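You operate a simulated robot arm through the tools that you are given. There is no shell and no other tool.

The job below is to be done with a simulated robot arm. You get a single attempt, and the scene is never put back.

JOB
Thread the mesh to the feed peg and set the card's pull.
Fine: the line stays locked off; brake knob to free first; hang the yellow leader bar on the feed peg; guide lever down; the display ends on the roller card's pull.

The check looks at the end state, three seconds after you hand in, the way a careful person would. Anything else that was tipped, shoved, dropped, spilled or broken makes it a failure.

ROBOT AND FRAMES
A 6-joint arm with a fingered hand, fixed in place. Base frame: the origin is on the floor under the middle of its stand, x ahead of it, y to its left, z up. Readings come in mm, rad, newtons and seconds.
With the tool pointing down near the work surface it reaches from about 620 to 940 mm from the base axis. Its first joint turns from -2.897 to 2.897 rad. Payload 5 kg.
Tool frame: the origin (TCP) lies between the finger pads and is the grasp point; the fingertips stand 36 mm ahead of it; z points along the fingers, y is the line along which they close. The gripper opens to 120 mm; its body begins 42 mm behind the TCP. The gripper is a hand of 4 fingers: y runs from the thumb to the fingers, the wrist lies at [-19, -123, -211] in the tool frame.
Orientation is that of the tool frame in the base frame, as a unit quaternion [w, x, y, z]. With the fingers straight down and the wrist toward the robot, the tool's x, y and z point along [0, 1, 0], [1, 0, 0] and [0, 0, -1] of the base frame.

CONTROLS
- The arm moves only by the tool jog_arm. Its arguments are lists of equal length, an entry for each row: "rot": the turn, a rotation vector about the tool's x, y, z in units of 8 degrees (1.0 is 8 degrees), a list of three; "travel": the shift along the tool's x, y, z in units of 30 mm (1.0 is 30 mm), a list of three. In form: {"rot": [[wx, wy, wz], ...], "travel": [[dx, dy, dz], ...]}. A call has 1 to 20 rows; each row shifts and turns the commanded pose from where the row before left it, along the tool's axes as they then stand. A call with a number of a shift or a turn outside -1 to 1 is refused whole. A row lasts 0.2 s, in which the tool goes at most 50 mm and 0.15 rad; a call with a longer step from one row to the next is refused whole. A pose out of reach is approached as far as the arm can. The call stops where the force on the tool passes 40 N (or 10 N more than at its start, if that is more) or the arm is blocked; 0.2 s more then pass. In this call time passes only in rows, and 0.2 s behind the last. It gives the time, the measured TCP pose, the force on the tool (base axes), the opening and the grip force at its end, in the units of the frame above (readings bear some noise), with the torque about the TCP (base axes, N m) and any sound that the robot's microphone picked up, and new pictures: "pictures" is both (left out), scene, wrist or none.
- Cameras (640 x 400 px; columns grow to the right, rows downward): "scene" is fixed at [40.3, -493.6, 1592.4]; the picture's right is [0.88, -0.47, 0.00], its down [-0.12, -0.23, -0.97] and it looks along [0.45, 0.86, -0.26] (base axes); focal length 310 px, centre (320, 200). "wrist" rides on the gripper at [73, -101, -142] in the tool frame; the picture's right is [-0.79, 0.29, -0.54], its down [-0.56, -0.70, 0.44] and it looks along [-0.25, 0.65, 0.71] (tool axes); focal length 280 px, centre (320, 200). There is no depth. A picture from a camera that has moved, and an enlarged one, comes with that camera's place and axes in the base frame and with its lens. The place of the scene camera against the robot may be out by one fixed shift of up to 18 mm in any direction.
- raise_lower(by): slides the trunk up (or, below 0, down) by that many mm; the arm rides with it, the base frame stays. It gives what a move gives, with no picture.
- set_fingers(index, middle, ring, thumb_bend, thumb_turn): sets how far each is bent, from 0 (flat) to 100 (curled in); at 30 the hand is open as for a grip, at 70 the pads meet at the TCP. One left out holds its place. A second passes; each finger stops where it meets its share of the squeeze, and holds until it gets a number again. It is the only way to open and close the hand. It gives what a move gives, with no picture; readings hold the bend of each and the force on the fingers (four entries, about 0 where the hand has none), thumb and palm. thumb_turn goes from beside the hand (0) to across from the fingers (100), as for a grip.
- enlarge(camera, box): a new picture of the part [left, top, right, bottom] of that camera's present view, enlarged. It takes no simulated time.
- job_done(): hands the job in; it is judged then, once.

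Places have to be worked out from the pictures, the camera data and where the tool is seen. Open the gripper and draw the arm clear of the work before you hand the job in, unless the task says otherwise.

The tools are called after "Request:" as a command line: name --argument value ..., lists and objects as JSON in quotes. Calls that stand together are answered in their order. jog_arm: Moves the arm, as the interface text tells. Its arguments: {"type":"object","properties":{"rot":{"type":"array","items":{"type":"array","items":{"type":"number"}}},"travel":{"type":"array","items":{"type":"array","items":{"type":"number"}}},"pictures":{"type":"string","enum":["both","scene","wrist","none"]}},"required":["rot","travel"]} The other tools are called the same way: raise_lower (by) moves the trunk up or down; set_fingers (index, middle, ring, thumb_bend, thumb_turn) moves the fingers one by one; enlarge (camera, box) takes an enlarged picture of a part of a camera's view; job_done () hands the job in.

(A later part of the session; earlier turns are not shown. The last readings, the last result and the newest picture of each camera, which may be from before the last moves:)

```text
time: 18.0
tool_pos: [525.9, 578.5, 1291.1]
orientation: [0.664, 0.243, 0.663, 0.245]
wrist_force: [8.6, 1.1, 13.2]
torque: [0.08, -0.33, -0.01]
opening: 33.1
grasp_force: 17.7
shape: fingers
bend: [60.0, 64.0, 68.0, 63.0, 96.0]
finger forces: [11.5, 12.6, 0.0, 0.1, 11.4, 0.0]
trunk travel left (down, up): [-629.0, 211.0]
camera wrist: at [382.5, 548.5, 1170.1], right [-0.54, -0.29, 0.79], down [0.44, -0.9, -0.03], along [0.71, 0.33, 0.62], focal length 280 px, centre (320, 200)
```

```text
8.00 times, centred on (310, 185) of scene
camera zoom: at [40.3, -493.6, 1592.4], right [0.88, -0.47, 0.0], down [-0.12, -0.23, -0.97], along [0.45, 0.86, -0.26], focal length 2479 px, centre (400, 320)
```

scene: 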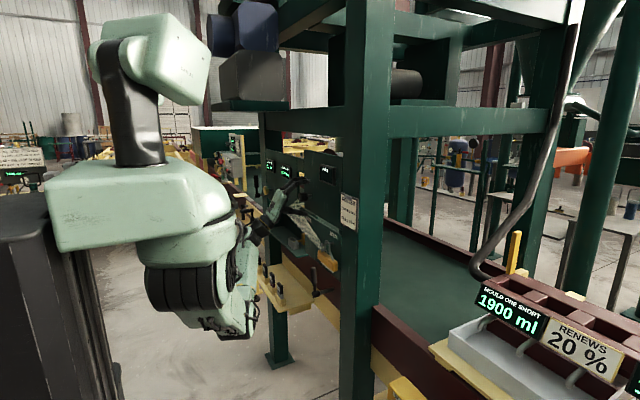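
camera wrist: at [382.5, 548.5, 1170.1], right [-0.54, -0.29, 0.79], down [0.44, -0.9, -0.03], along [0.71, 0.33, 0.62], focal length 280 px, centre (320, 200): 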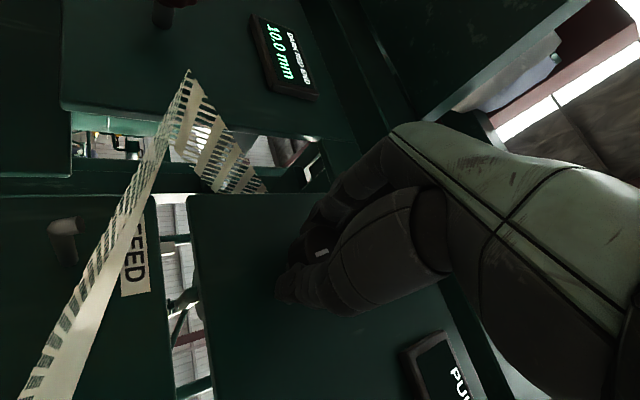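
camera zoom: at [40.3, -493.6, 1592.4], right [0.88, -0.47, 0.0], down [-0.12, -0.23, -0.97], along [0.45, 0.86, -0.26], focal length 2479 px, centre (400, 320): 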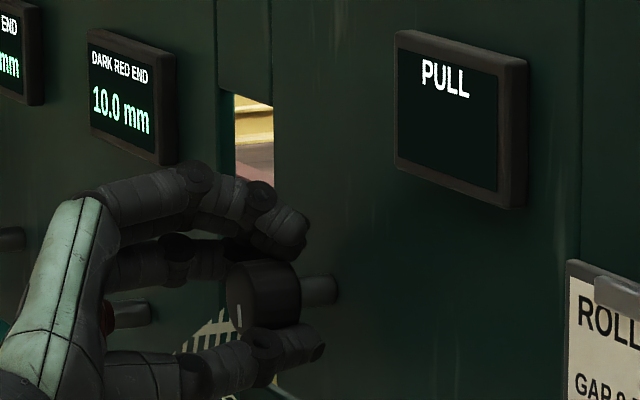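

The knob follows the hand (≈50° CCW so far), still with low resistance. I continue a bit further.

Request:
jog_arm --rot '[[0, 0, -0.8], [0, 0, -0.8], [0, 0, -0.8], [0, 0, -0.8], [0, 0, -0.8]]' --travel '[[0, 0.03, 0.02], [0, 0.03, 0.02], [0, 0, 0], [0, 0, 0], [0, 0, 0]]' --pictures "wrist"

Request:
enlarge --camera "wrist" --box '[240, 190, 360, 270]'

Request:
enlarge --camera "scene" --box '[270, 160, 350, 210]'

```text
time: 19.2
tool_pos: [525.5, 580.6, 1291.1]
orientation: [0.706, 0.051, 0.705, 0.052]
wrist_force: [2.9, 2.7, 9.0]
torque: [0.03, -0.21, -0.01]
opening: 32.9
grasp_force: 17.2
shape: fingers
bend: [61.0, 64.0, 68.0, 63.0, 96.0]
finger forces: [9.3, 11.3, 0.1, 0.1, 13.8, 0.0]
trunk travel left (down, up): [-629.0, 211.0]
camera wrist: at [382.9, 490.7, 1205.0], right [-0.54, 0.17, 0.82], down [0.44, -0.77, 0.45], along [0.71, 0.61, 0.34], focal length 280 px, centre (320, 200)
```

wrist: 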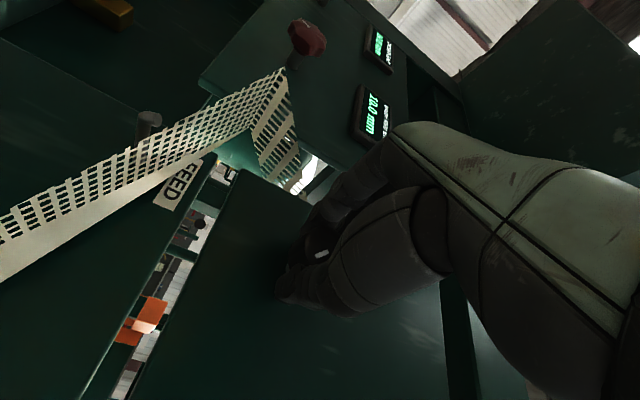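

```text
5.00 times, centred on (300, 230) of wrist
camera zoom: at [382.9, 490.7, 1205.0], right [-0.54, 0.17, 0.82], down [0.44, -0.77, 0.45], along [0.71, 0.61, 0.34], focal length 1402 px, centre (420, 50)
```

zoom: 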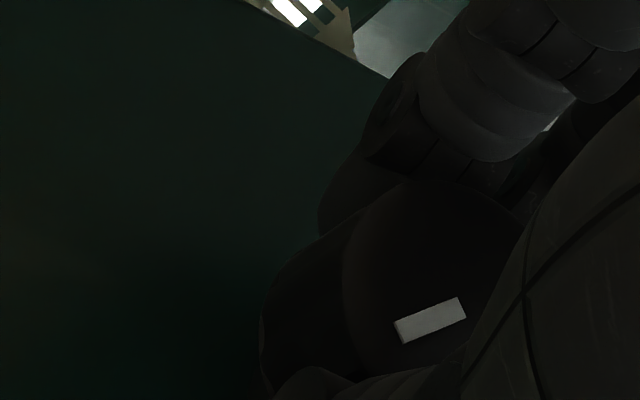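

```text
8.00 times, centred on (310, 185) of scene
camera zoom: at [40.3, -493.6, 1592.4], right [0.88, -0.47, 0.0], down [-0.12, -0.23, -0.97], along [0.45, 0.86, -0.26], focal length 2479 px, centre (400, 320)
```

zoom: 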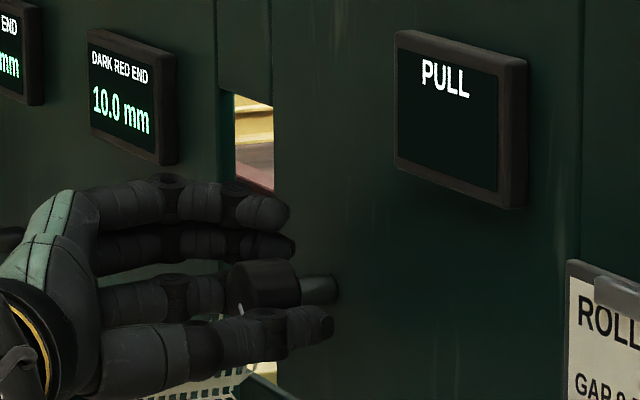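

No stop yet after ≈82° and the tick still follows the hand. I continue counter-clockwise.

Request:
jog_arm --rot '[[0, 0, -0.8], [0, 0, -0.8], [0, 0, -0.8], [0, 0, -0.8], [0, 0, -0.8], [0, 0, -0.8]]' --travel '[[0, 0, 0], [0, 0, 0], [0, 0, 0], [0, 0, 0], [0, 0, 0], [0, 0, 0]]' --pictures "wrist"

Request:
enlarge --camera "wrist" --box '[240, 190, 360, 270]'

Request:
enlarge --camera "scene" --box '[270, 160, 350, 210]'

```text
time: 20.6
tool_pos: [527.0, 582.7, 1290.4]
orientation: [0.683, -0.185, 0.682, -0.183]
wrist_force: [2.1, 5.6, 4.9]
torque: [0.0, -0.15, 0.03]
opening: 33.0
grasp_force: 17.3
shape: fingers
bend: [61.0, 65.0, 68.0, 63.0, 96.0]
finger forces: [8.9, 10.4, 0.0, 0.1, 14.2, 0.1]
trunk travel left (down, up): [-629.0, 211.0]
camera wrist: at [383.0, 457.7, 1279.0], right [-0.54, 0.65, 0.54], down [0.44, -0.32, 0.84], along [0.71, 0.69, -0.11], focal length 280 px, centre (320, 200)
```

wrist: 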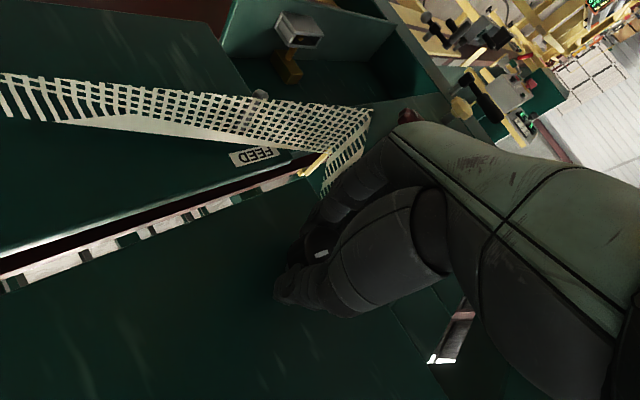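

```text
5.00 times, centred on (300, 230) of wrist
camera zoom: at [383.0, 457.7, 1279.0], right [-0.54, 0.65, 0.54], down [0.44, -0.32, 0.84], along [0.71, 0.69, -0.11], focal length 1402 px, centre (420, 50)
```

zoom: 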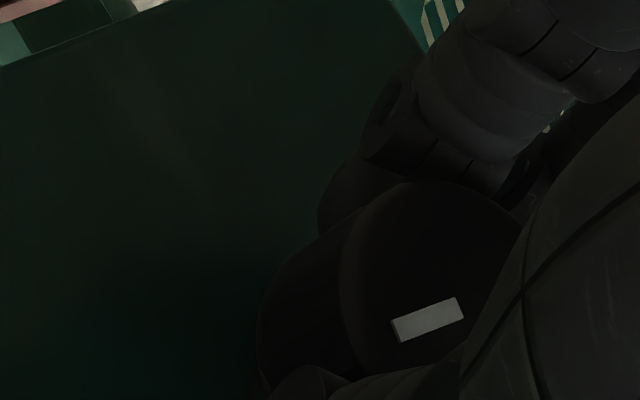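

```text
8.00 times, centred on (310, 185) of scene
camera zoom: at [40.3, -493.6, 1592.4], right [0.88, -0.47, 0.0], down [-0.12, -0.23, -0.97], along [0.45, 0.86, -0.26], focal length 2479 px, centre (400, 320)
```

zoom: 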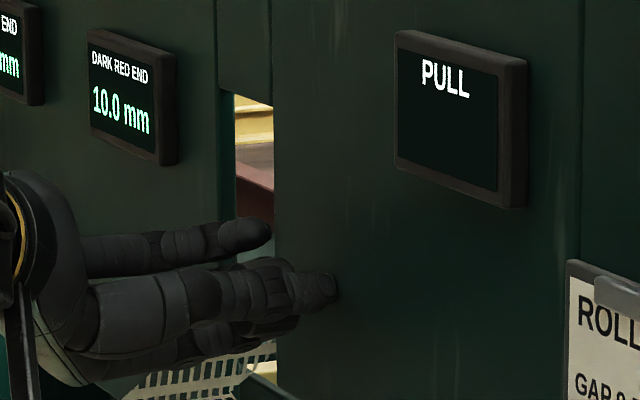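

At ≈120° CCW the tick is near 3 o'clock and it still turns freely. I continue further until a stop or the reach limit.

Request:
jog_arm --rot '[[0, 0, -0.8], [0, 0, -0.8], [0, 0, -0.8], [0, 0, -0.8], [0, 0, -0.8], [0, 0, -0.8]]' --travel '[[0, 0, 0], [0, 0, 0], [0, 0, 0], [0, 0, 0], [0, 0, 0], [0, 0, 0]]' --pictures "wrist"

Request:
enlarge --camera "wrist" --box '[240, 190, 360, 270]'

Request:
enlarge --camera "scene" --box '[200, 110, 360, 210]'

```text
time: 22.0
tool_pos: [527.7, 583.0, 1289.9]
orientation: [0.583, -0.4, 0.584, -0.399]
wrist_force: [-1.6, 4.4, -5.7]
torque: [0.05, 0.1, 0.0]
opening: 32.3
grasp_force: 16.3
shape: fingers
bend: [61.0, 65.0, 68.0, 64.0, 95.0]
finger forces: [10.9, 9.6, 0.0, 0.0, 12.7, 0.0]
trunk travel left (down, up): [-629.0, 211.0]
camera wrist: at [383.5, 478.0, 1358.1], right [-0.54, 0.84, 0.02], down [0.44, 0.27, 0.86], along [0.71, 0.47, -0.52], focal length 280 px, centre (320, 200)
```

wrist: 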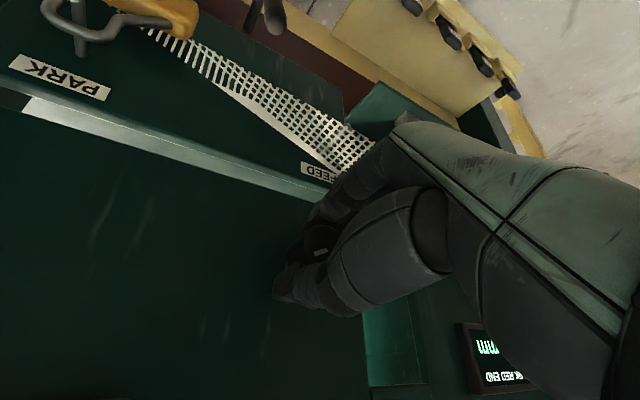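

```text
5.00 times, centred on (300, 230) of wrist
camera zoom: at [383.5, 478.0, 1358.1], right [-0.54, 0.84, 0.02], down [0.44, 0.27, 0.86], along [0.71, 0.47, -0.52], focal length 1402 px, centre (420, 50)
```

zoom: 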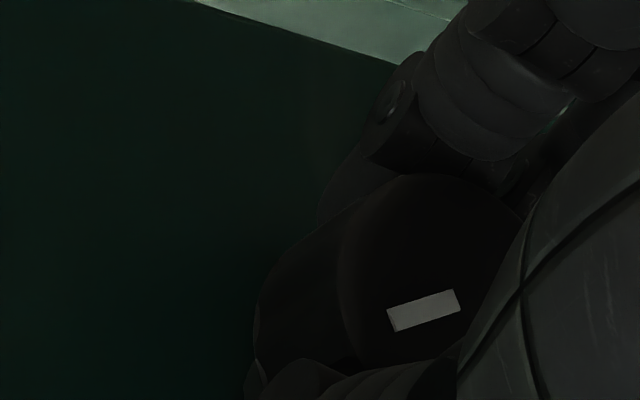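

```text
4.00 times, centred on (280, 160) of scene
camera zoom: at [40.3, -493.6, 1592.4], right [0.88, -0.47, 0.0], down [-0.12, -0.23, -0.97], along [0.45, 0.86, -0.26], focal length 1240 px, centre (480, 360)
```

zoom: 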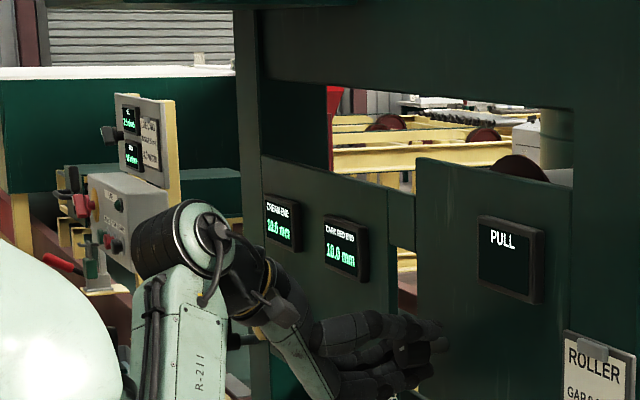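

Now ≈159° CCW and still free. I continue to see whether there's a stop near the top.

Request:
jog_arm --rot '[[0, 0, -0.7], [0, 0, -0.7], [0, 0, -0.7], [0, 0, -0.7], [0, 0, -0.7], [0, 0, -0.7], [0, 0, -0.7]]' --travel '[[0, 0, 0], [0, 0, 0], [0, 0, 0], [0, 0, 0], [0, 0, 0], [0, 0, 0], [0, 0, 0]]' --pictures "wrist"

Request:
enlarge --camera "wrist" --box '[240, 190, 360, 270]'

Request:
enlarge --camera "scene" --box '[200, 110, 360, 210]'

```text
time: 23.6
tool_pos: [528.1, 583.2, 1288.2]
orientation: [-0.416, 0.572, -0.417, 0.571]
wrist_force: [-3.9, 0.8, -13.9]
torque: [0.08, 0.37, -0.05]
opening: 32.2
grasp_force: 16.8
shape: fingers
bend: [59.0, 64.0, 68.0, 65.0, 95.0]
finger forces: [11.8, 11.5, 0.0, 0.0, 11.4, 0.0]
trunk travel left (down, up): [-629.0, 211.0]
camera wrist: at [383.9, 544.5, 1408.4], right [-0.54, 0.66, -0.52], down [0.44, 0.75, 0.49], along [0.71, 0.04, -0.7], focal length 280 px, centre (320, 200)
```

wrist: 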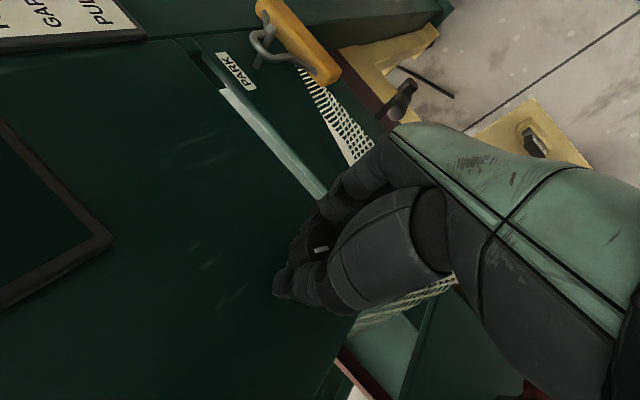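

```text
5.00 times, centred on (300, 230) of wrist
camera zoom: at [383.9, 544.5, 1408.4], right [-0.54, 0.66, -0.52], down [0.44, 0.75, 0.49], along [0.71, 0.04, -0.7], focal length 1402 px, centre (420, 50)
```

zoom: 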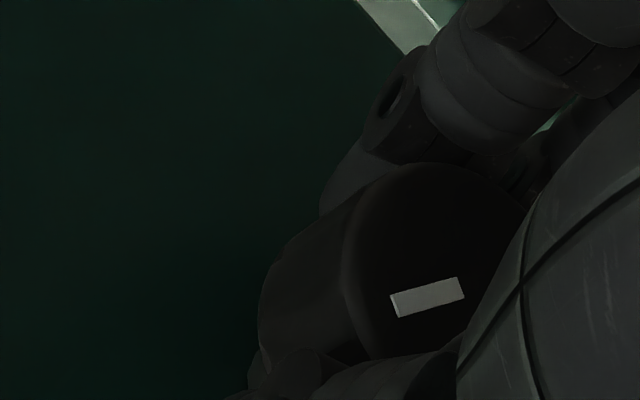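

```text
4.00 times, centred on (280, 160) of scene
camera zoom: at [40.3, -493.6, 1592.4], right [0.88, -0.47, 0.0], down [-0.12, -0.23, -0.97], along [0.45, 0.86, -0.26], focal length 1240 px, centre (480, 360)
```

zoom: 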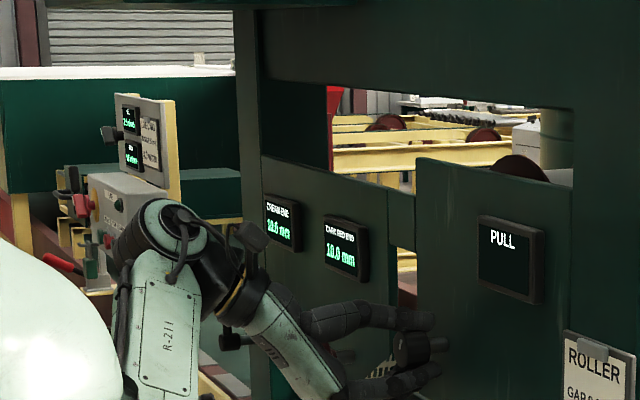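

About 198° CCW, tick near 12 o'clock, still no stop. I relieve the small side load and continue.

Request:
jog_arm --rot '[[0, 0, -0.7], [0, 0, -0.7], [0, 0, -0.7], [0, 0, -0.7], [0, 0, -0.7], [0, 0, -0.7]]' --travel '[[0, 0.05, 0], [0, 0.03, 0], [0, 0, 0], [0, 0, 0], [0, 0, 0], [0, 0, 0]]' --pictures "wrist"

Request:
enlarge --camera "wrist" --box '[240, 190, 360, 270]'

Request:
enlarge --camera "scene" --box '[200, 110, 360, 210]'

```text
time: 25.0
tool_pos: [526.5, 582.4, 1288.2]
orientation: [-0.233, 0.668, -0.234, 0.667]
wrist_force: [-1.8, 1.8, -12.3]
torque: [0.34, 0.25, 0.01]
opening: 32.1
grasp_force: 19.1
shape: fingers
bend: [60.0, 65.0, 68.0, 65.0, 94.0]
finger forces: [11.3, 14.0, 0.0, 0.0, 13.2, 0.0]
trunk travel left (down, up): [-629.0, 211.0]
camera wrist: at [384.3, 615.4, 1407.6], right [-0.54, 0.27, -0.8], down [0.44, 0.9, 0.0], along [0.71, -0.35, -0.61], focal length 280 px, centre (320, 200)
```

wrist: 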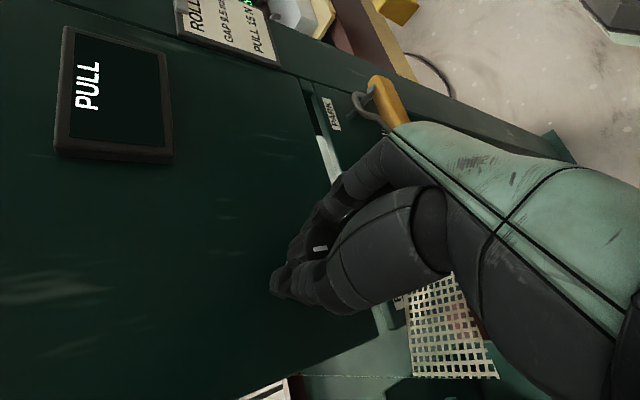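

```text
5.00 times, centred on (300, 230) of wrist
camera zoom: at [384.3, 615.4, 1407.6], right [-0.54, 0.27, -0.8], down [0.44, 0.9, 0.0], along [0.71, -0.35, -0.61], focal length 1402 px, centre (420, 50)
```

zoom: 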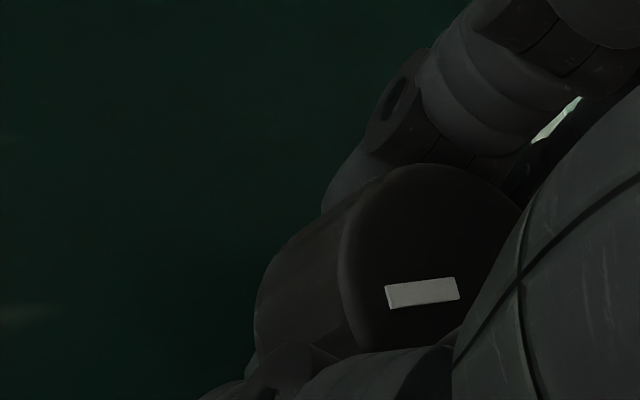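

```text
4.00 times, centred on (280, 160) of scene
camera zoom: at [40.3, -493.6, 1592.4], right [0.88, -0.47, 0.0], down [-0.12, -0.23, -0.97], along [0.45, 0.86, -0.26], focal length 1240 px, centre (480, 360)
```

zoom: 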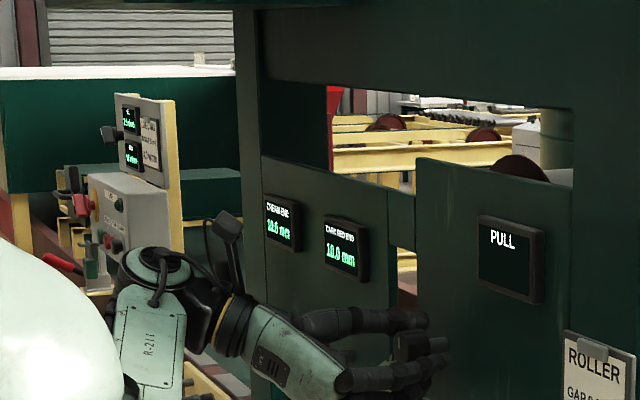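

Torque about x jumped to 0.34 N·m and the tick began to slip in the hand: the knob appears to have hit a stop with the pointer at ~12 o'clock. One more small step confirms it.

Request:
jog_arm --rot '[[0, 0, -0.5], [0, 0, -0.5]]' --travel '[[0, 0, 0], [0, 0, 0]]' --pictures "wrist"

Request:
enlarge --camera "wrist" --box '[240, 190, 360, 270]'

```text
time: 25.6
tool_pos: [529.0, 581.8, 1287.2]
orientation: [-0.186, 0.683, -0.187, 0.681]
wrist_force: [0.1, 1.1, -16.2]
torque: [0.46, 0.27, 0.12]
opening: 30.9
grasp_force: 22.3
shape: fingers
bend: [59.0, 66.0, 68.0, 66.0, 93.0]
finger forces: [10.9, 19.5, 0.0, 0.0, 14.4, 0.0]
trunk travel left (down, up): [-629.0, 211.0]
camera wrist: at [384.8, 632.1, 1401.3], right [-0.54, 0.15, -0.82], down [0.44, 0.89, -0.13], along [0.71, -0.43, -0.55], focal length 280 px, centre (320, 200)
```

wrist: 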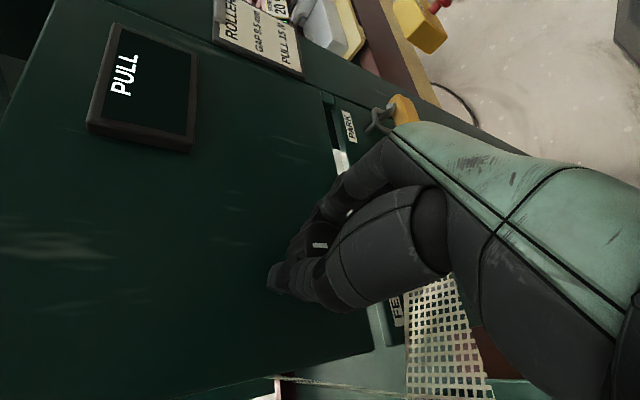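

```text
5.00 times, centred on (300, 230) of wrist
camera zoom: at [384.8, 632.1, 1401.3], right [-0.54, 0.15, -0.82], down [0.44, 0.89, -0.13], along [0.71, -0.43, -0.55], focal length 1402 px, centre (420, 50)
```

zoom: 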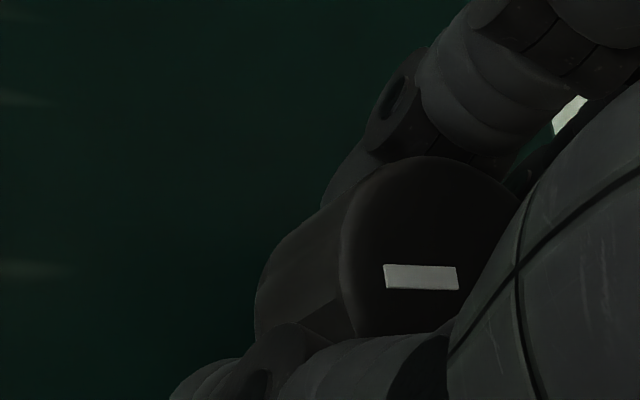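

The torque rose to 0.46 N·m and the hand slipped on the knob, so it is at its counter-clockwise end stop (free), pointer up. I open the hand and retreat straight back.

Request:
set_fingers --index 30 --middle 30 --ring 30 --thumb_bend 30

Request:
jog_arm --rot '[[0, 0, 0], [0, 0, 0], [0, 0, 0], [0, 0, 0], [0, 0, 0]]' --travel '[[0, 0, -0.7], [0, 0, -0.8], [0, 0, -0.8], [0, 0, -0.8], [0, 0, -0.9]]'

```text
time: 26.6
tool_pos: [526.4, 580.1, 1289.1]
orientation: [-0.188, 0.682, -0.188, 0.681]
wrist_force: [0.0, 0.6, -0.6]
torque: [0.02, 0.0, 0.01]
opening: 123.0
grasp_force: 0.0
shape: fingers
bend: [30.0, 30.0, 30.0, 30.0, 97.0]
finger forces: [0.0, 0.1, 0.0, 0.0, 0.0, 0.1]
trunk travel left (down, up): [-629.0, 211.0]
```

```text
time: 27.8
tool_pos: [439.8, 597.7, 1281.0]
orientation: [-0.19, 0.681, -0.185, 0.682]
wrist_force: [0.5, 0.4, 1.2]
torque: [0.0, 0.01, 0.03]
opening: 123.0
grasp_force: 0.0
shape: fingers
bend: [30.0, 30.0, 30.0, 30.0, 97.0]
finger forces: [0.0, 0.1, 0.0, 0.0, 0.0, 0.0]
out of reach, approached as far as the arm can: row 4, 5
trunk travel left (down, up): [-629.0, 211.0]
camera wrist: at [294.5, 645.7, 1395.4], right [-0.54, 0.15, -0.83], down [0.44, 0.89, -0.12], along [0.72, -0.43, -0.55], focal length 280 px, centre (320, 200)
```

scene: 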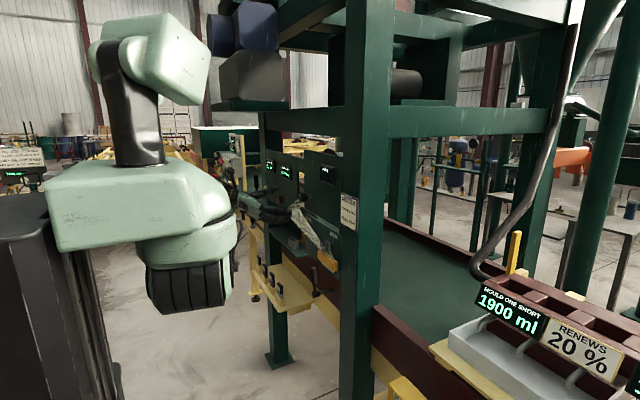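
wrist: 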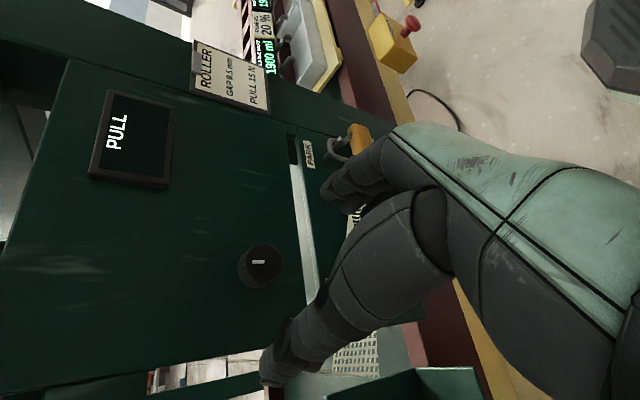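

The hand is clear. I check the knob pointer and take a good look at the parked bar from this view.

Request:
enlarge --camera "wrist" --box '[220, 230, 300, 290]'

Request:
enlarge --camera "wrist" --box '[280, 110, 400, 185]'

Request:
enlarge --camera "scene" --box '[270, 180, 350, 230]'

Request:
enlarge --camera "scene" --box '[290, 225, 354, 265]'

```text
6.67 times, centred on (260, 260) of wrist
camera zoom: at [294.5, 645.7, 1395.4], right [-0.54, 0.15, -0.83], down [0.44, 0.89, -0.12], along [0.72, -0.43, -0.55], focal length 1869 px, centre (720, -200)
```

zoom: 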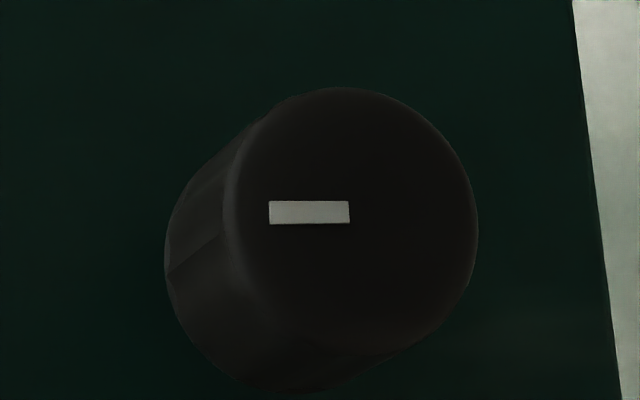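

```text
5.33 times, centred on (340, 148) of wrist
camera zoom: at [294.5, 645.7, 1395.4], right [-0.54, 0.15, -0.83], down [0.44, 0.89, -0.12], along [0.72, -0.43, -0.55], focal length 1495 px, centre (213, 480)
```

zoom: 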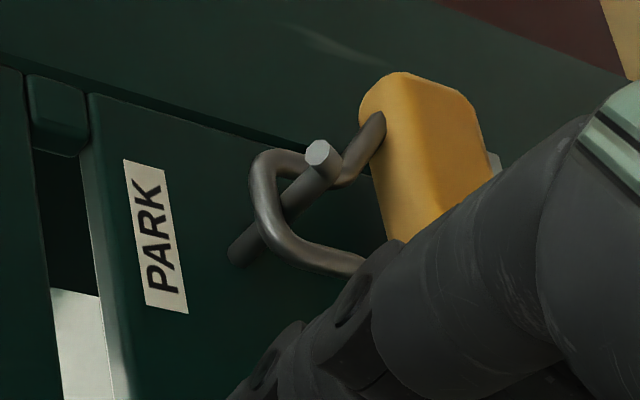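

```text
8.00 times, centred on (310, 205) of scene
camera zoom: at [40.3, -493.6, 1592.4], right [0.88, -0.47, 0.0], down [-0.12, -0.23, -0.97], along [0.45, 0.86, -0.26], focal length 2479 px, centre (400, 160)
```

zoom: 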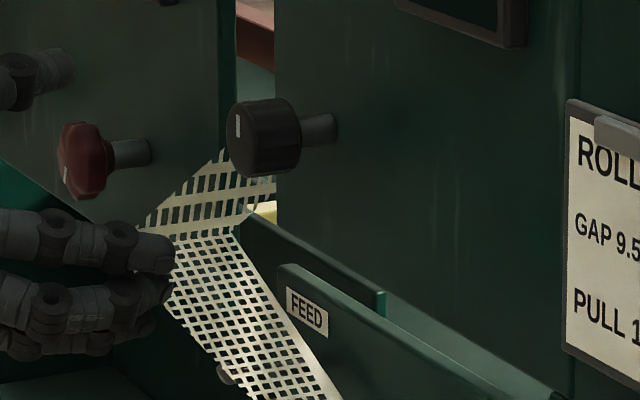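

```text
10.00 times, centred on (322, 245) of scene
camera zoom: at [40.3, -493.6, 1592.4], right [0.88, -0.47, 0.0], down [-0.12, -0.23, -0.97], along [0.45, 0.86, -0.26], focal length 3099 px, centre (300, -250)
```

zoom: 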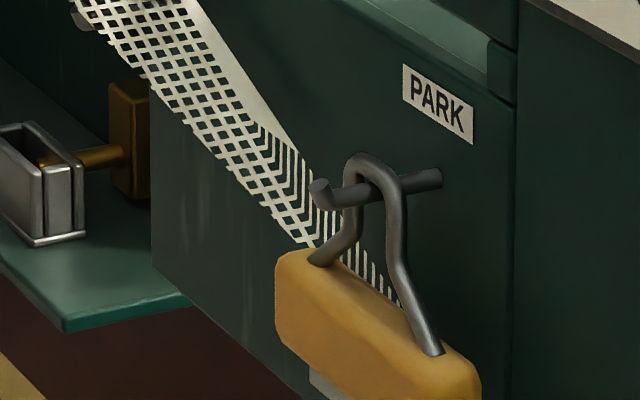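

The pointer now stands straight up (free). From this view, the bail's upper loop around the PARK peg has vertical sides at y≈385 and ≈418 (z≈1131–1163), legs flaring to the bar top at z≈1115, and the peg runs x≈528–577 at y≈400, z≈1157. I plan to pinch that loop from both sides, thumb toward +y. I rotate toward that orientation and see whether it is reachable.

Request:
jog_arm --rot '[[0, 0, 0], [0, 0, -0.8], [0, 0, -0.8], [0, 0, -0.8], [0, 0, -0.8], [0, 0, -0.75]]' --travel '[[0, 0, 0.3], [0, 0, 0], [0, 0, 0], [0, 0, 0], [0, 0, 0], [0, 0, 0]]'

```text
time: 29.2
tool_pos: [449.5, 602.4, 1266.4]
orientation: [0.0, 0.704, 0.001, 0.71]
wrist_force: [0.0, 0.3, 0.1]
torque: [-0.04, 0.01, -0.02]
opening: 122.9
grasp_force: 0.0
shape: fingers
bend: [30.0, 30.0, 30.0, 30.0, 98.0]
finger forces: [0.1, 0.0, 0.0, 0.1, 0.0, 0.0]
out of reach, approached as far as the arm can: row 3, 6
trunk travel left (down, up): [-629.0, 211.0]
camera wrist: at [304.6, 703.3, 1338.2], right [-0.54, -0.29, -0.79], down [0.45, 0.7, -0.56], along [0.72, -0.65, -0.25], focal length 280 px, centre (320, 200)
```

scene: 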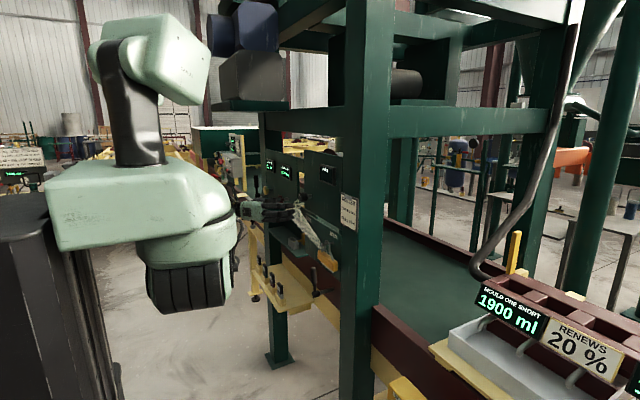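
wrist: 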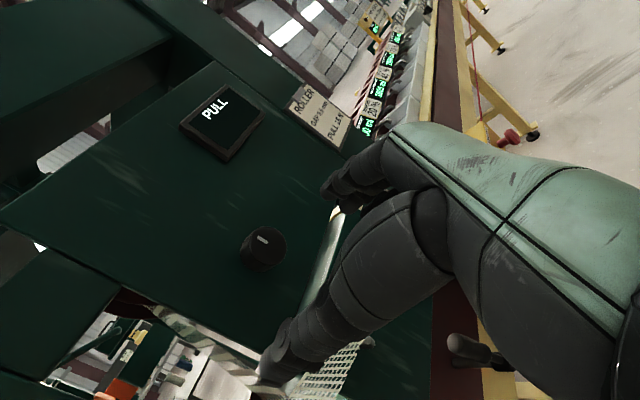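

The orientation is reached (thumb +y, fingers −y, pointing +x). I bend only the ring finger to learn which side it is on, seen from both cameras.

Request:
set_fingers --ring 70

Request:
enlarge --camera "wrist" --box '[240, 120, 440, 400]'

Request:
enlarge --camera "scene" --box '[230, 170, 342, 240]'

```text
time: 30.2
tool_pos: [448.1, 602.2, 1266.4]
orientation: [0.001, 0.704, 0.0, 0.71]
wrist_force: [-0.5, 0.4, -0.8]
torque: [-0.01, 0.0, 0.01]
opening: 123.1
grasp_force: 0.1
shape: fingers
bend: [30.0, 30.0, 70.0, 30.0, 98.0]
finger forces: [0.1, 0.0, 0.1, 0.1, 0.0, 0.0]
trunk travel left (down, up): [-629.0, 211.0]
```

```text
1.43 times, centred on (340, 260) of wrist
camera zoom: at [304.0, 702.4, 1338.5], right [-0.54, -0.29, -0.79], down [0.45, 0.7, -0.56], along [0.72, -0.65, -0.25], focal length 401 px, centre (291, 114)
```

zoom: 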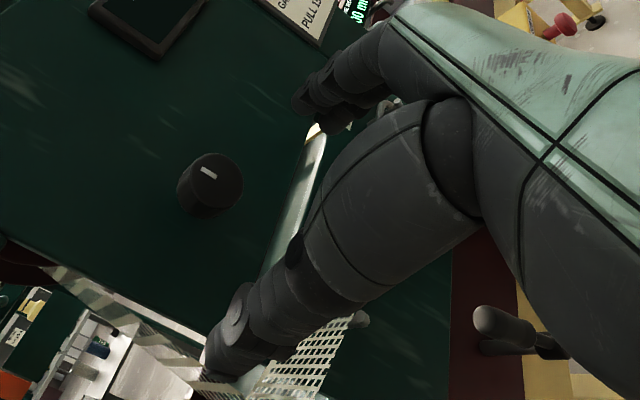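

```text
5.71 times, centred on (286, 205) of scene
camera zoom: at [40.3, -493.6, 1592.4], right [0.88, -0.47, 0.0], down [-0.12, -0.23, -0.97], along [0.45, 0.86, -0.26], focal length 1771 px, centre (514, 171)
```

zoom: 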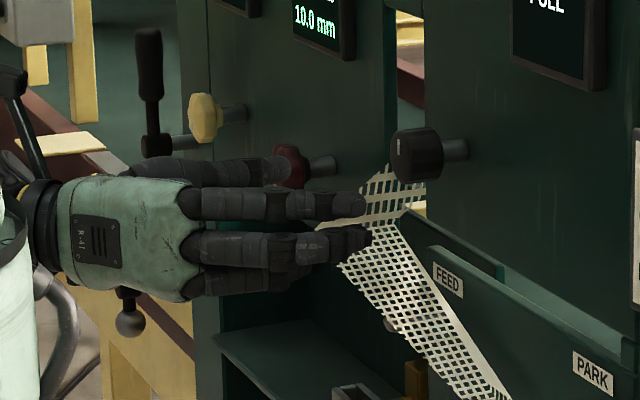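

Index and middle sit just above and below the TCP line, ring lowest. I'll curl the ring out of the way, half-close the others, and move across to stand in front of the PARK peg.

Request:
set_fingers --index 42 --middle 42 --ring 100 --thumb_bend 42

Request:
jog_arm --rot '[[0, 0, 0], [0, 0, 0], [0, 0, 0], [0, 0, 0], [0, 0, 0], [0, 0, 0], [0, 0, 0]]' --travel '[[-0.571, 0.952, 0], [-0.571, 0.952, 0], [-0.571, 0.952, 0], [-0.571, 0.952, 0], [-0.571, 0.952, 0], [-0.571, 0.952, 0], [-0.571, 0.952, 0]]'

```text
time: 31.2
tool_pos: [448.5, 602.1, 1266.8]
orientation: [0.0, 0.704, -0.001, 0.71]
wrist_force: [-0.6, -0.3, 0.1]
torque: [-0.02, -0.02, -0.03]
opening: 89.0
grasp_force: 0.1
shape: fingers
bend: [42.0, 42.0, 100.0, 42.0, 98.0]
finger forces: [0.1, 0.1, 0.1, 0.0, 0.1, 0.0]
trunk travel left (down, up): [-629.0, 211.0]
```

```text
time: 32.8
tool_pos: [489.0, 549.4, 1110.5]
orientation: [0.005, 0.707, 0.005, 0.707]
wrist_force: [0.6, 0.9, 0.3]
torque: [0.0, -0.01, -0.02]
opening: 89.1
grasp_force: 0.1
shape: fingers
bend: [42.0, 42.0, 100.0, 42.0, 98.0]
finger forces: [0.0, 0.0, 0.0, 0.1, 0.0, 0.0]
out of reach, approached as far as the arm can: row 1, 2, 3, 4, 5, 6, 7
trunk travel left (down, up): [-629.0, 211.0]
camera wrist: at [345.5, 652.0, 1180.8], right [-0.54, -0.3, -0.79], down [0.44, 0.69, -0.57], along [0.71, -0.66, -0.24], focal length 280 px, centre (320, 200)
```

scene: 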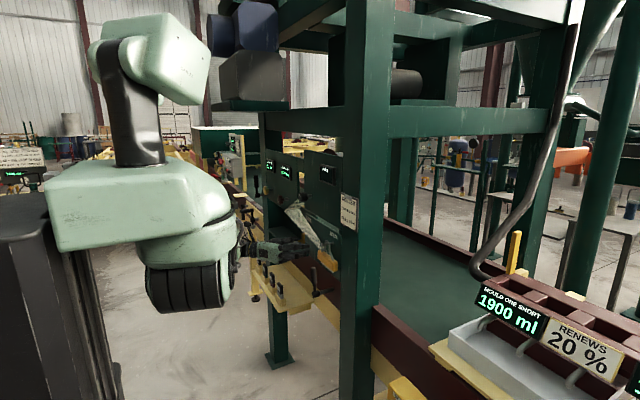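
wrist: 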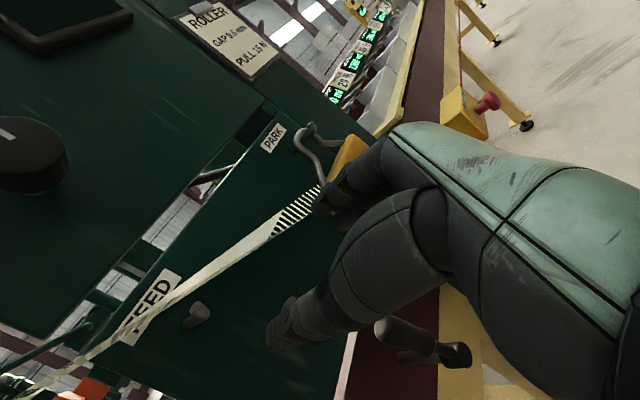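

The arm couldn't hold that path (wrist limit in this wound-up roll), ending at (489,549,1110) with no contact. I back off and unwind the roll toward −90°, where the reach was good earlier, with the thumb on the −y side.

Request:
jog_arm --rot '[[0, 0, 0], [0, 0, 0.3], [0, 0, 0.6], [0, 0, 0.8], [0, 0, 0.8]]' --travel '[[0, 0, -0.7], [0, 0, -0.7], [0, 0, -0.4], [0, 0, 0], [0, 0, 0]]'

```text
time: 34.0
tool_pos: [441.4, 575.1, 1101.5]
orientation: [-0.117, 0.697, -0.118, 0.697]
wrist_force: [0.4, -0.2, -0.3]
torque: [0.01, 0.01, -0.04]
opening: 88.8
grasp_force: 0.1
shape: fingers
bend: [42.0, 42.0, 100.0, 42.0, 98.0]
finger forces: [0.0, 0.1, 0.0, 0.0, 0.0, 0.0]
out of reach, approached as far as the arm can: row 1, 2, 3, 4, 5
trunk travel left (down, up): [-629.0, 211.0]
camera wrist: at [296.8, 646.0, 1202.3], right [-0.54, -0.01, -0.84], down [0.44, 0.84, -0.3], along [0.71, -0.54, -0.45], focal length 280 px, centre (320, 200)
```

scene: 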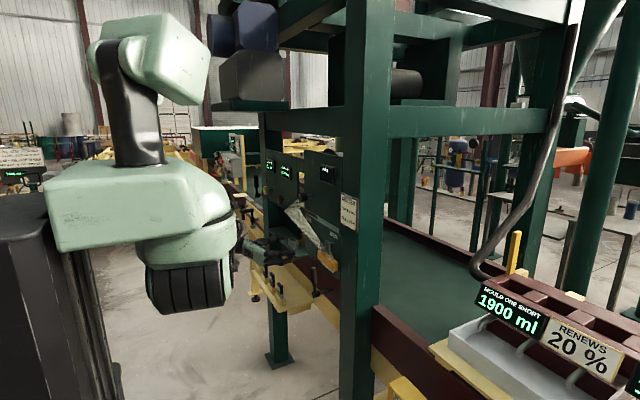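
wrist: 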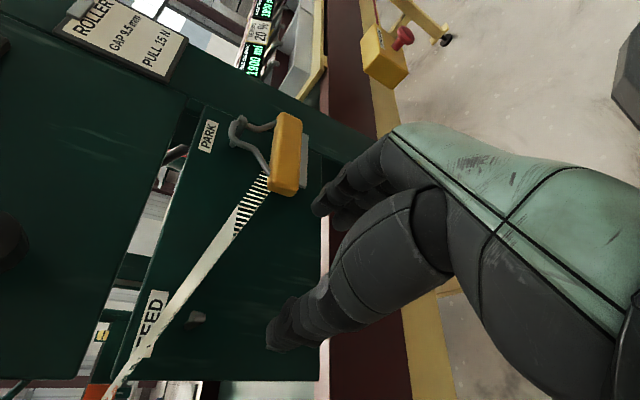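

This gives a clear view of the whole bar and the FEED peg; I zoom in for geometry.

Request:
enlarge --camera "wrist" --box '[180, 90, 340, 190]'

Request:
enlarge --camera "wrist" --box '[110, 270, 270, 370]'

```text
4.00 times, centred on (260, 140) of wrist
camera zoom: at [296.8, 646.0, 1202.3], right [-0.54, -0.01, -0.84], down [0.44, 0.84, -0.3], along [0.71, -0.54, -0.45], focal length 1122 px, centre (560, 440)
```

zoom: 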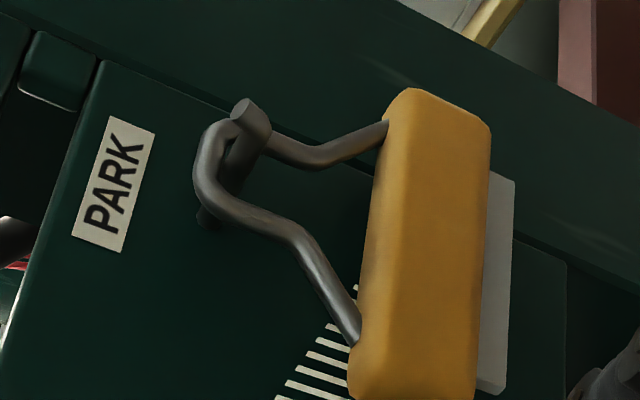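

```text
4.00 times, centred on (190, 320) of wrist
camera zoom: at [296.8, 646.0, 1202.3], right [-0.54, -0.01, -0.84], down [0.44, 0.84, -0.3], along [0.71, -0.54, -0.45], focal length 1122 px, centre (840, -280)
```

zoom: 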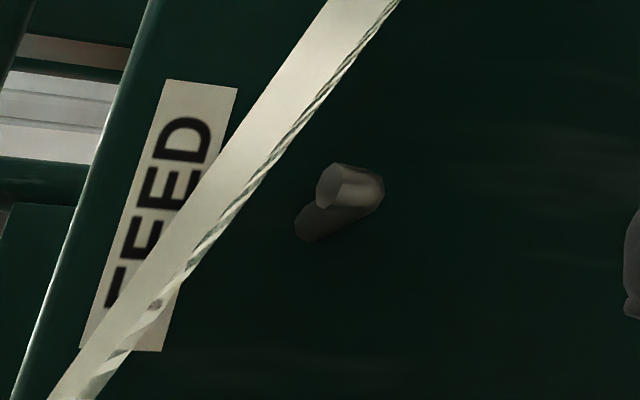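

I have consistent geometry: loop sides at y≈383/416 from z≈1137 to 1155, apex z≈1167; PARK peg y≈400, FEED peg y≈608, both z≈1157, tips at x≈526 with a small lip. Now I raise the trunk and unwind the roll in free space.

Request:
raise_lower --by 150

Request:
jog_arm --rot '[[0, 0, 0.9], [0, 0, 0.9], [0, 0, 0.9], [0, 0, 0.9], [0, 0, 0.9], [0, 0, 0.9], [0, 0, 0.9], [0, 0, 0.9], [0, 0, 0.9], [0, 0, 0.9], [0, 0, 0.9]]' --travel '[[0, 0, 0], [0, 0, 0], [0, 0, 0], [0, 0, 0], [0, 0, 0], [0, 0, 0], [0, 0, 0], [0, 0, 0], [0, 0, 0], [0, 0, 0], [0, 0, 0]]'

```text
time: 35.8
tool_pos: [440.8, 574.7, 1250.9]
orientation: [-0.117, 0.697, -0.118, 0.697]
wrist_force: [-0.2, 0.0, -0.4]
torque: [0.01, 0.0, -0.01]
opening: 88.8
grasp_force: 0.1
shape: fingers
bend: [42.0, 42.0, 100.0, 42.0, 98.0]
finger forces: [0.0, 0.0, 0.0, 0.0, 0.0, 0.0]
trunk travel left (down, up): [-779.0, 61.0]
```

```text
time: 38.2
tool_pos: [474.0, 706.9, 1219.2]
orientation: [0.534, -0.461, 0.536, -0.464]
wrist_force: [-0.5, -0.1, -0.2]
torque: [0.01, -0.02, -0.01]
opening: 89.0
grasp_force: 0.0
shape: fingers
bend: [42.0, 42.0, 100.0, 42.0, 98.0]
finger forces: [0.0, 0.0, 0.1, 0.0, 0.1, 0.0]
out of reach, approached as far as the arm can: row 1, 2, 3, 4, 5, 6, 7, 8, 9, 10, 11
trunk travel left (down, up): [-779.0, 61.0]
camera wrist: at [328.4, 620.7, 1308.1], right [-0.54, 0.83, -0.17], down [0.45, 0.45, 0.77], along [0.72, 0.34, -0.61], focal length 280 px, centre (320, 200)
```

scene: 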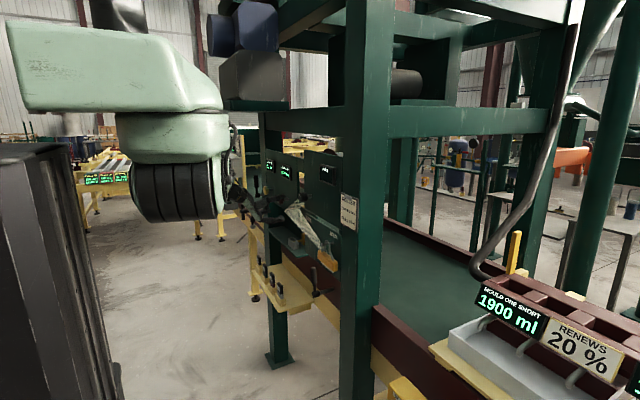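
wrist: 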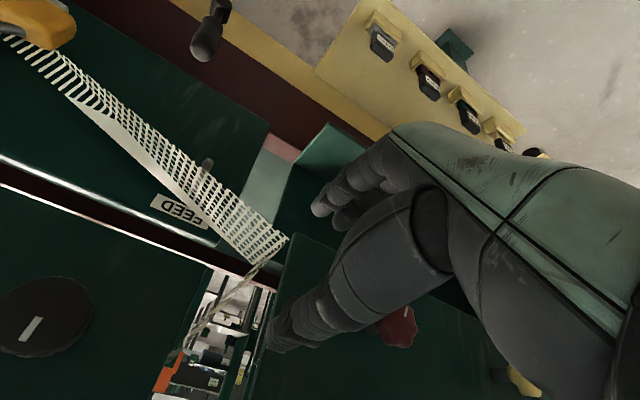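

The solver drifted to (474,707,1219) while unwinding because of the wrist limit; no contact, but I'm near the mesh fold. I back off in −x and keep unwinding in small steps, watching the drift.

Request:
jog_arm --rot '[[0, 0, 0], [0, 0, 0.5], [0, 0, 0.9], [0, 0, 0.9]]' --travel '[[0, -0.3, -0.6], [0, -0.3, -0.4], [0, 0, 0], [0, 0, 0]]'

```text
time: 39.2
tool_pos: [454.2, 752.0, 1225.9]
orientation: [0.602, -0.37, 0.602, -0.372]
wrist_force: [0.1, 0.2, -0.3]
torque: [0.02, 0.02, 0.03]
opening: 89.1
grasp_force: 0.1
shape: fingers
bend: [42.0, 42.0, 100.0, 42.0, 98.0]
finger forces: [0.0, 0.1, 0.1, 0.0, 0.0, 0.0]
out of reach, approached as far as the arm can: row 1, 2, 3, 4
trunk travel left (down, up): [-779.0, 61.0]
camera wrist: at [308.9, 641.6, 1284.7], right [-0.54, 0.84, 0.1], down [0.44, 0.18, 0.88], along [0.72, 0.52, -0.47], focal length 280 px, centre (320, 200)
```

scene: 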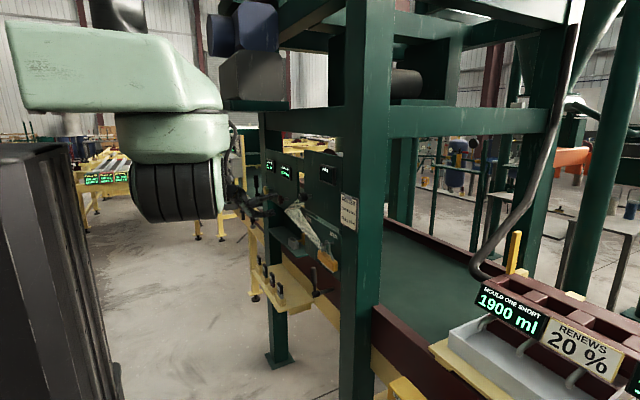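
wrist: 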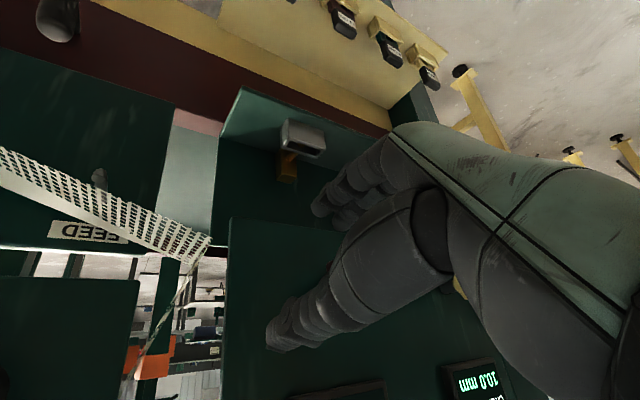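

The arm is being pushed outward at this trunk height, so I return the trunk to the height where the roll range worked before.

Request:
raise_lower --by -150

Request:
jog_arm --rot '[[0, 0, 0], [0, 0, 0], [0, 0, 0]]' --travel '[[0, -1, 0], [0, -1, 0], [0, -1, 0]]'

```text
time: 40.9
tool_pos: [453.7, 750.7, 1076.9]
orientation: [0.601, -0.37, 0.602, -0.373]
wrist_force: [-0.5, -0.3, 0.1]
torque: [0.0, 0.0, 0.03]
opening: 88.9
grasp_force: 0.0
shape: fingers
bend: [42.0, 42.0, 100.0, 42.0, 98.0]
finger forces: [0.0, 0.0, 0.1, 0.1, 0.0, 0.0]
trunk travel left (down, up): [-629.0, 211.0]
```

```text
time: 41.7
tool_pos: [462.2, 760.6, 1152.4]
orientation: [0.601, -0.369, 0.603, -0.373]
wrist_force: [-0.5, -0.6, -0.7]
torque: [-0.04, 0.02, 0.03]
opening: 88.9
grasp_force: 0.0
shape: fingers
bend: [42.0, 42.0, 100.0, 42.0, 98.0]
finger forces: [0.0, 0.1, 0.0, 0.0, 0.0, 0.0]
out of reach, approached as far as the arm can: row 1, 2, 3
trunk travel left (down, up): [-629.0, 211.0]
camera wrist: at [318.4, 650.5, 1209.4], right [-0.54, 0.84, 0.1], down [0.44, 0.18, 0.88], along [0.72, 0.51, -0.47], focal length 280 px, centre (320, 200)
```

scene: 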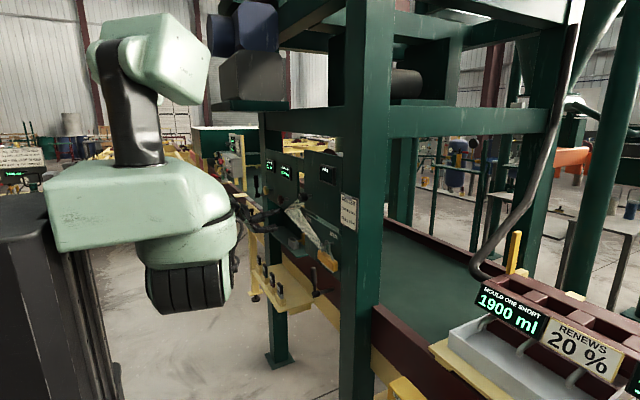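
wrist: 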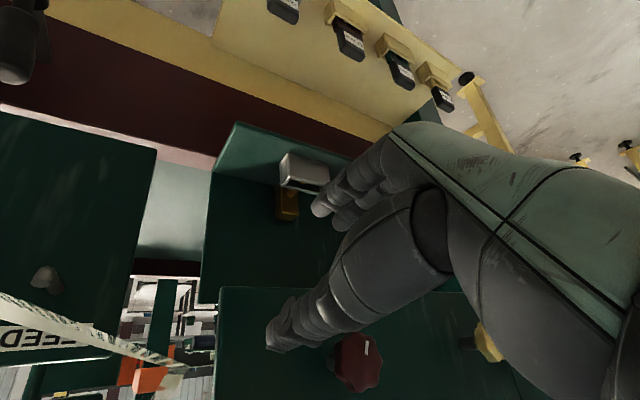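

I zoom the scene to understand how the arm is folded at the moment.

Request:
enlarge --camera "scene" --box '[40, 20, 320, 330]'

Request:
enlarge --camera "scene" --box '[210, 150, 320, 220]'

```text
1.29 times, centred on (180, 175) of scene
camera zoom: at [40.3, -493.6, 1592.4], right [0.88, -0.47, 0.0], down [-0.12, -0.23, -0.97], along [0.45, 0.86, -0.26], focal length 400 px, centre (501, 232)
```

zoom: 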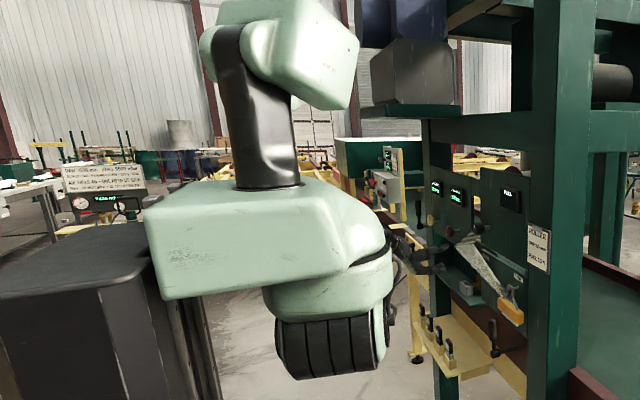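

```text
5.71 times, centred on (265, 185) of scene
camera zoom: at [40.3, -493.6, 1592.4], right [0.88, -0.47, 0.0], down [-0.12, -0.23, -0.97], along [0.45, 0.86, -0.26], focal length 1771 px, centre (634, 286)
```

zoom: 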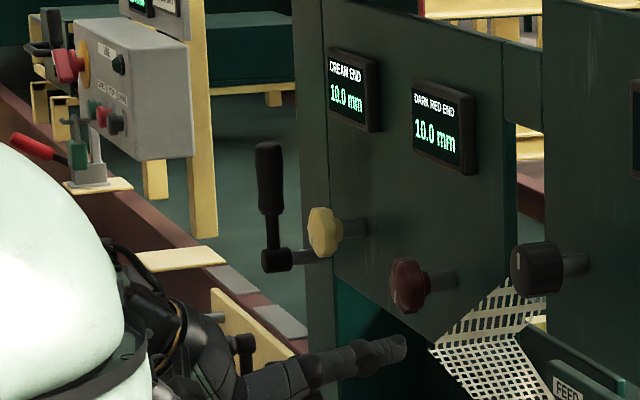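

The robot is a torso with an arm under the shoulder; I want to return to the earlier good posture. I first rise at this y (clear of the red knob), keeping x back.

Request:
jog_arm --rot '[[0, 0, 0], [0, 0, 0], [0, 0, 0], [0, 0, 0], [0, 0, 0]]' --travel '[[-0.386, -0.777, -0.05], [-0.386, -0.777, -0.05], [-0.386, -0.777, -0.05], [-0.386, -0.777, -0.05], [-0.386, -0.777, -0.05]]'

```text
time: 42.9
tool_pos: [457.1, 765.8, 1281.4]
orientation: [0.602, -0.37, 0.602, -0.372]
wrist_force: [0.9, -0.4, 0.9]
torque: [0.02, -0.03, 0.01]
opening: 88.9
grasp_force: 0.0
shape: fingers
bend: [42.0, 42.0, 100.0, 42.0, 98.0]
finger forces: [0.0, 0.0, 0.0, 0.0, 0.0, 0.0]
out of reach, approached as far as the arm can: row 1, 3
trunk travel left (down, up): [-629.0, 211.0]
camera wrist: at [313.2, 655.5, 1339.3], right [-0.54, 0.84, 0.1], down [0.44, 0.18, 0.88], along [0.72, 0.52, -0.47], focal length 280 px, centre (320, 200)
```

scene: 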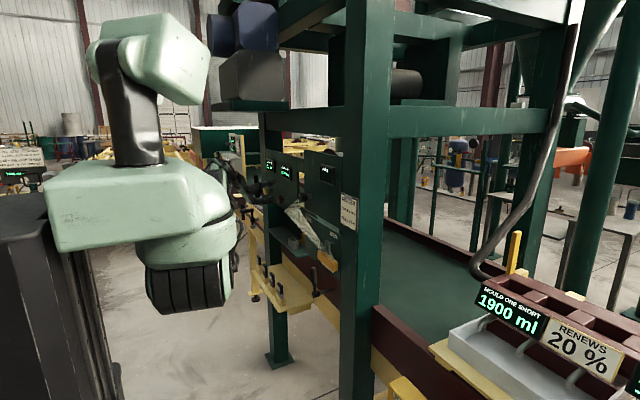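
wrist: 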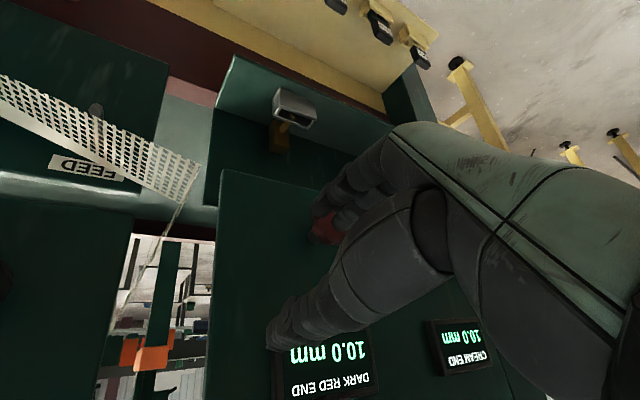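

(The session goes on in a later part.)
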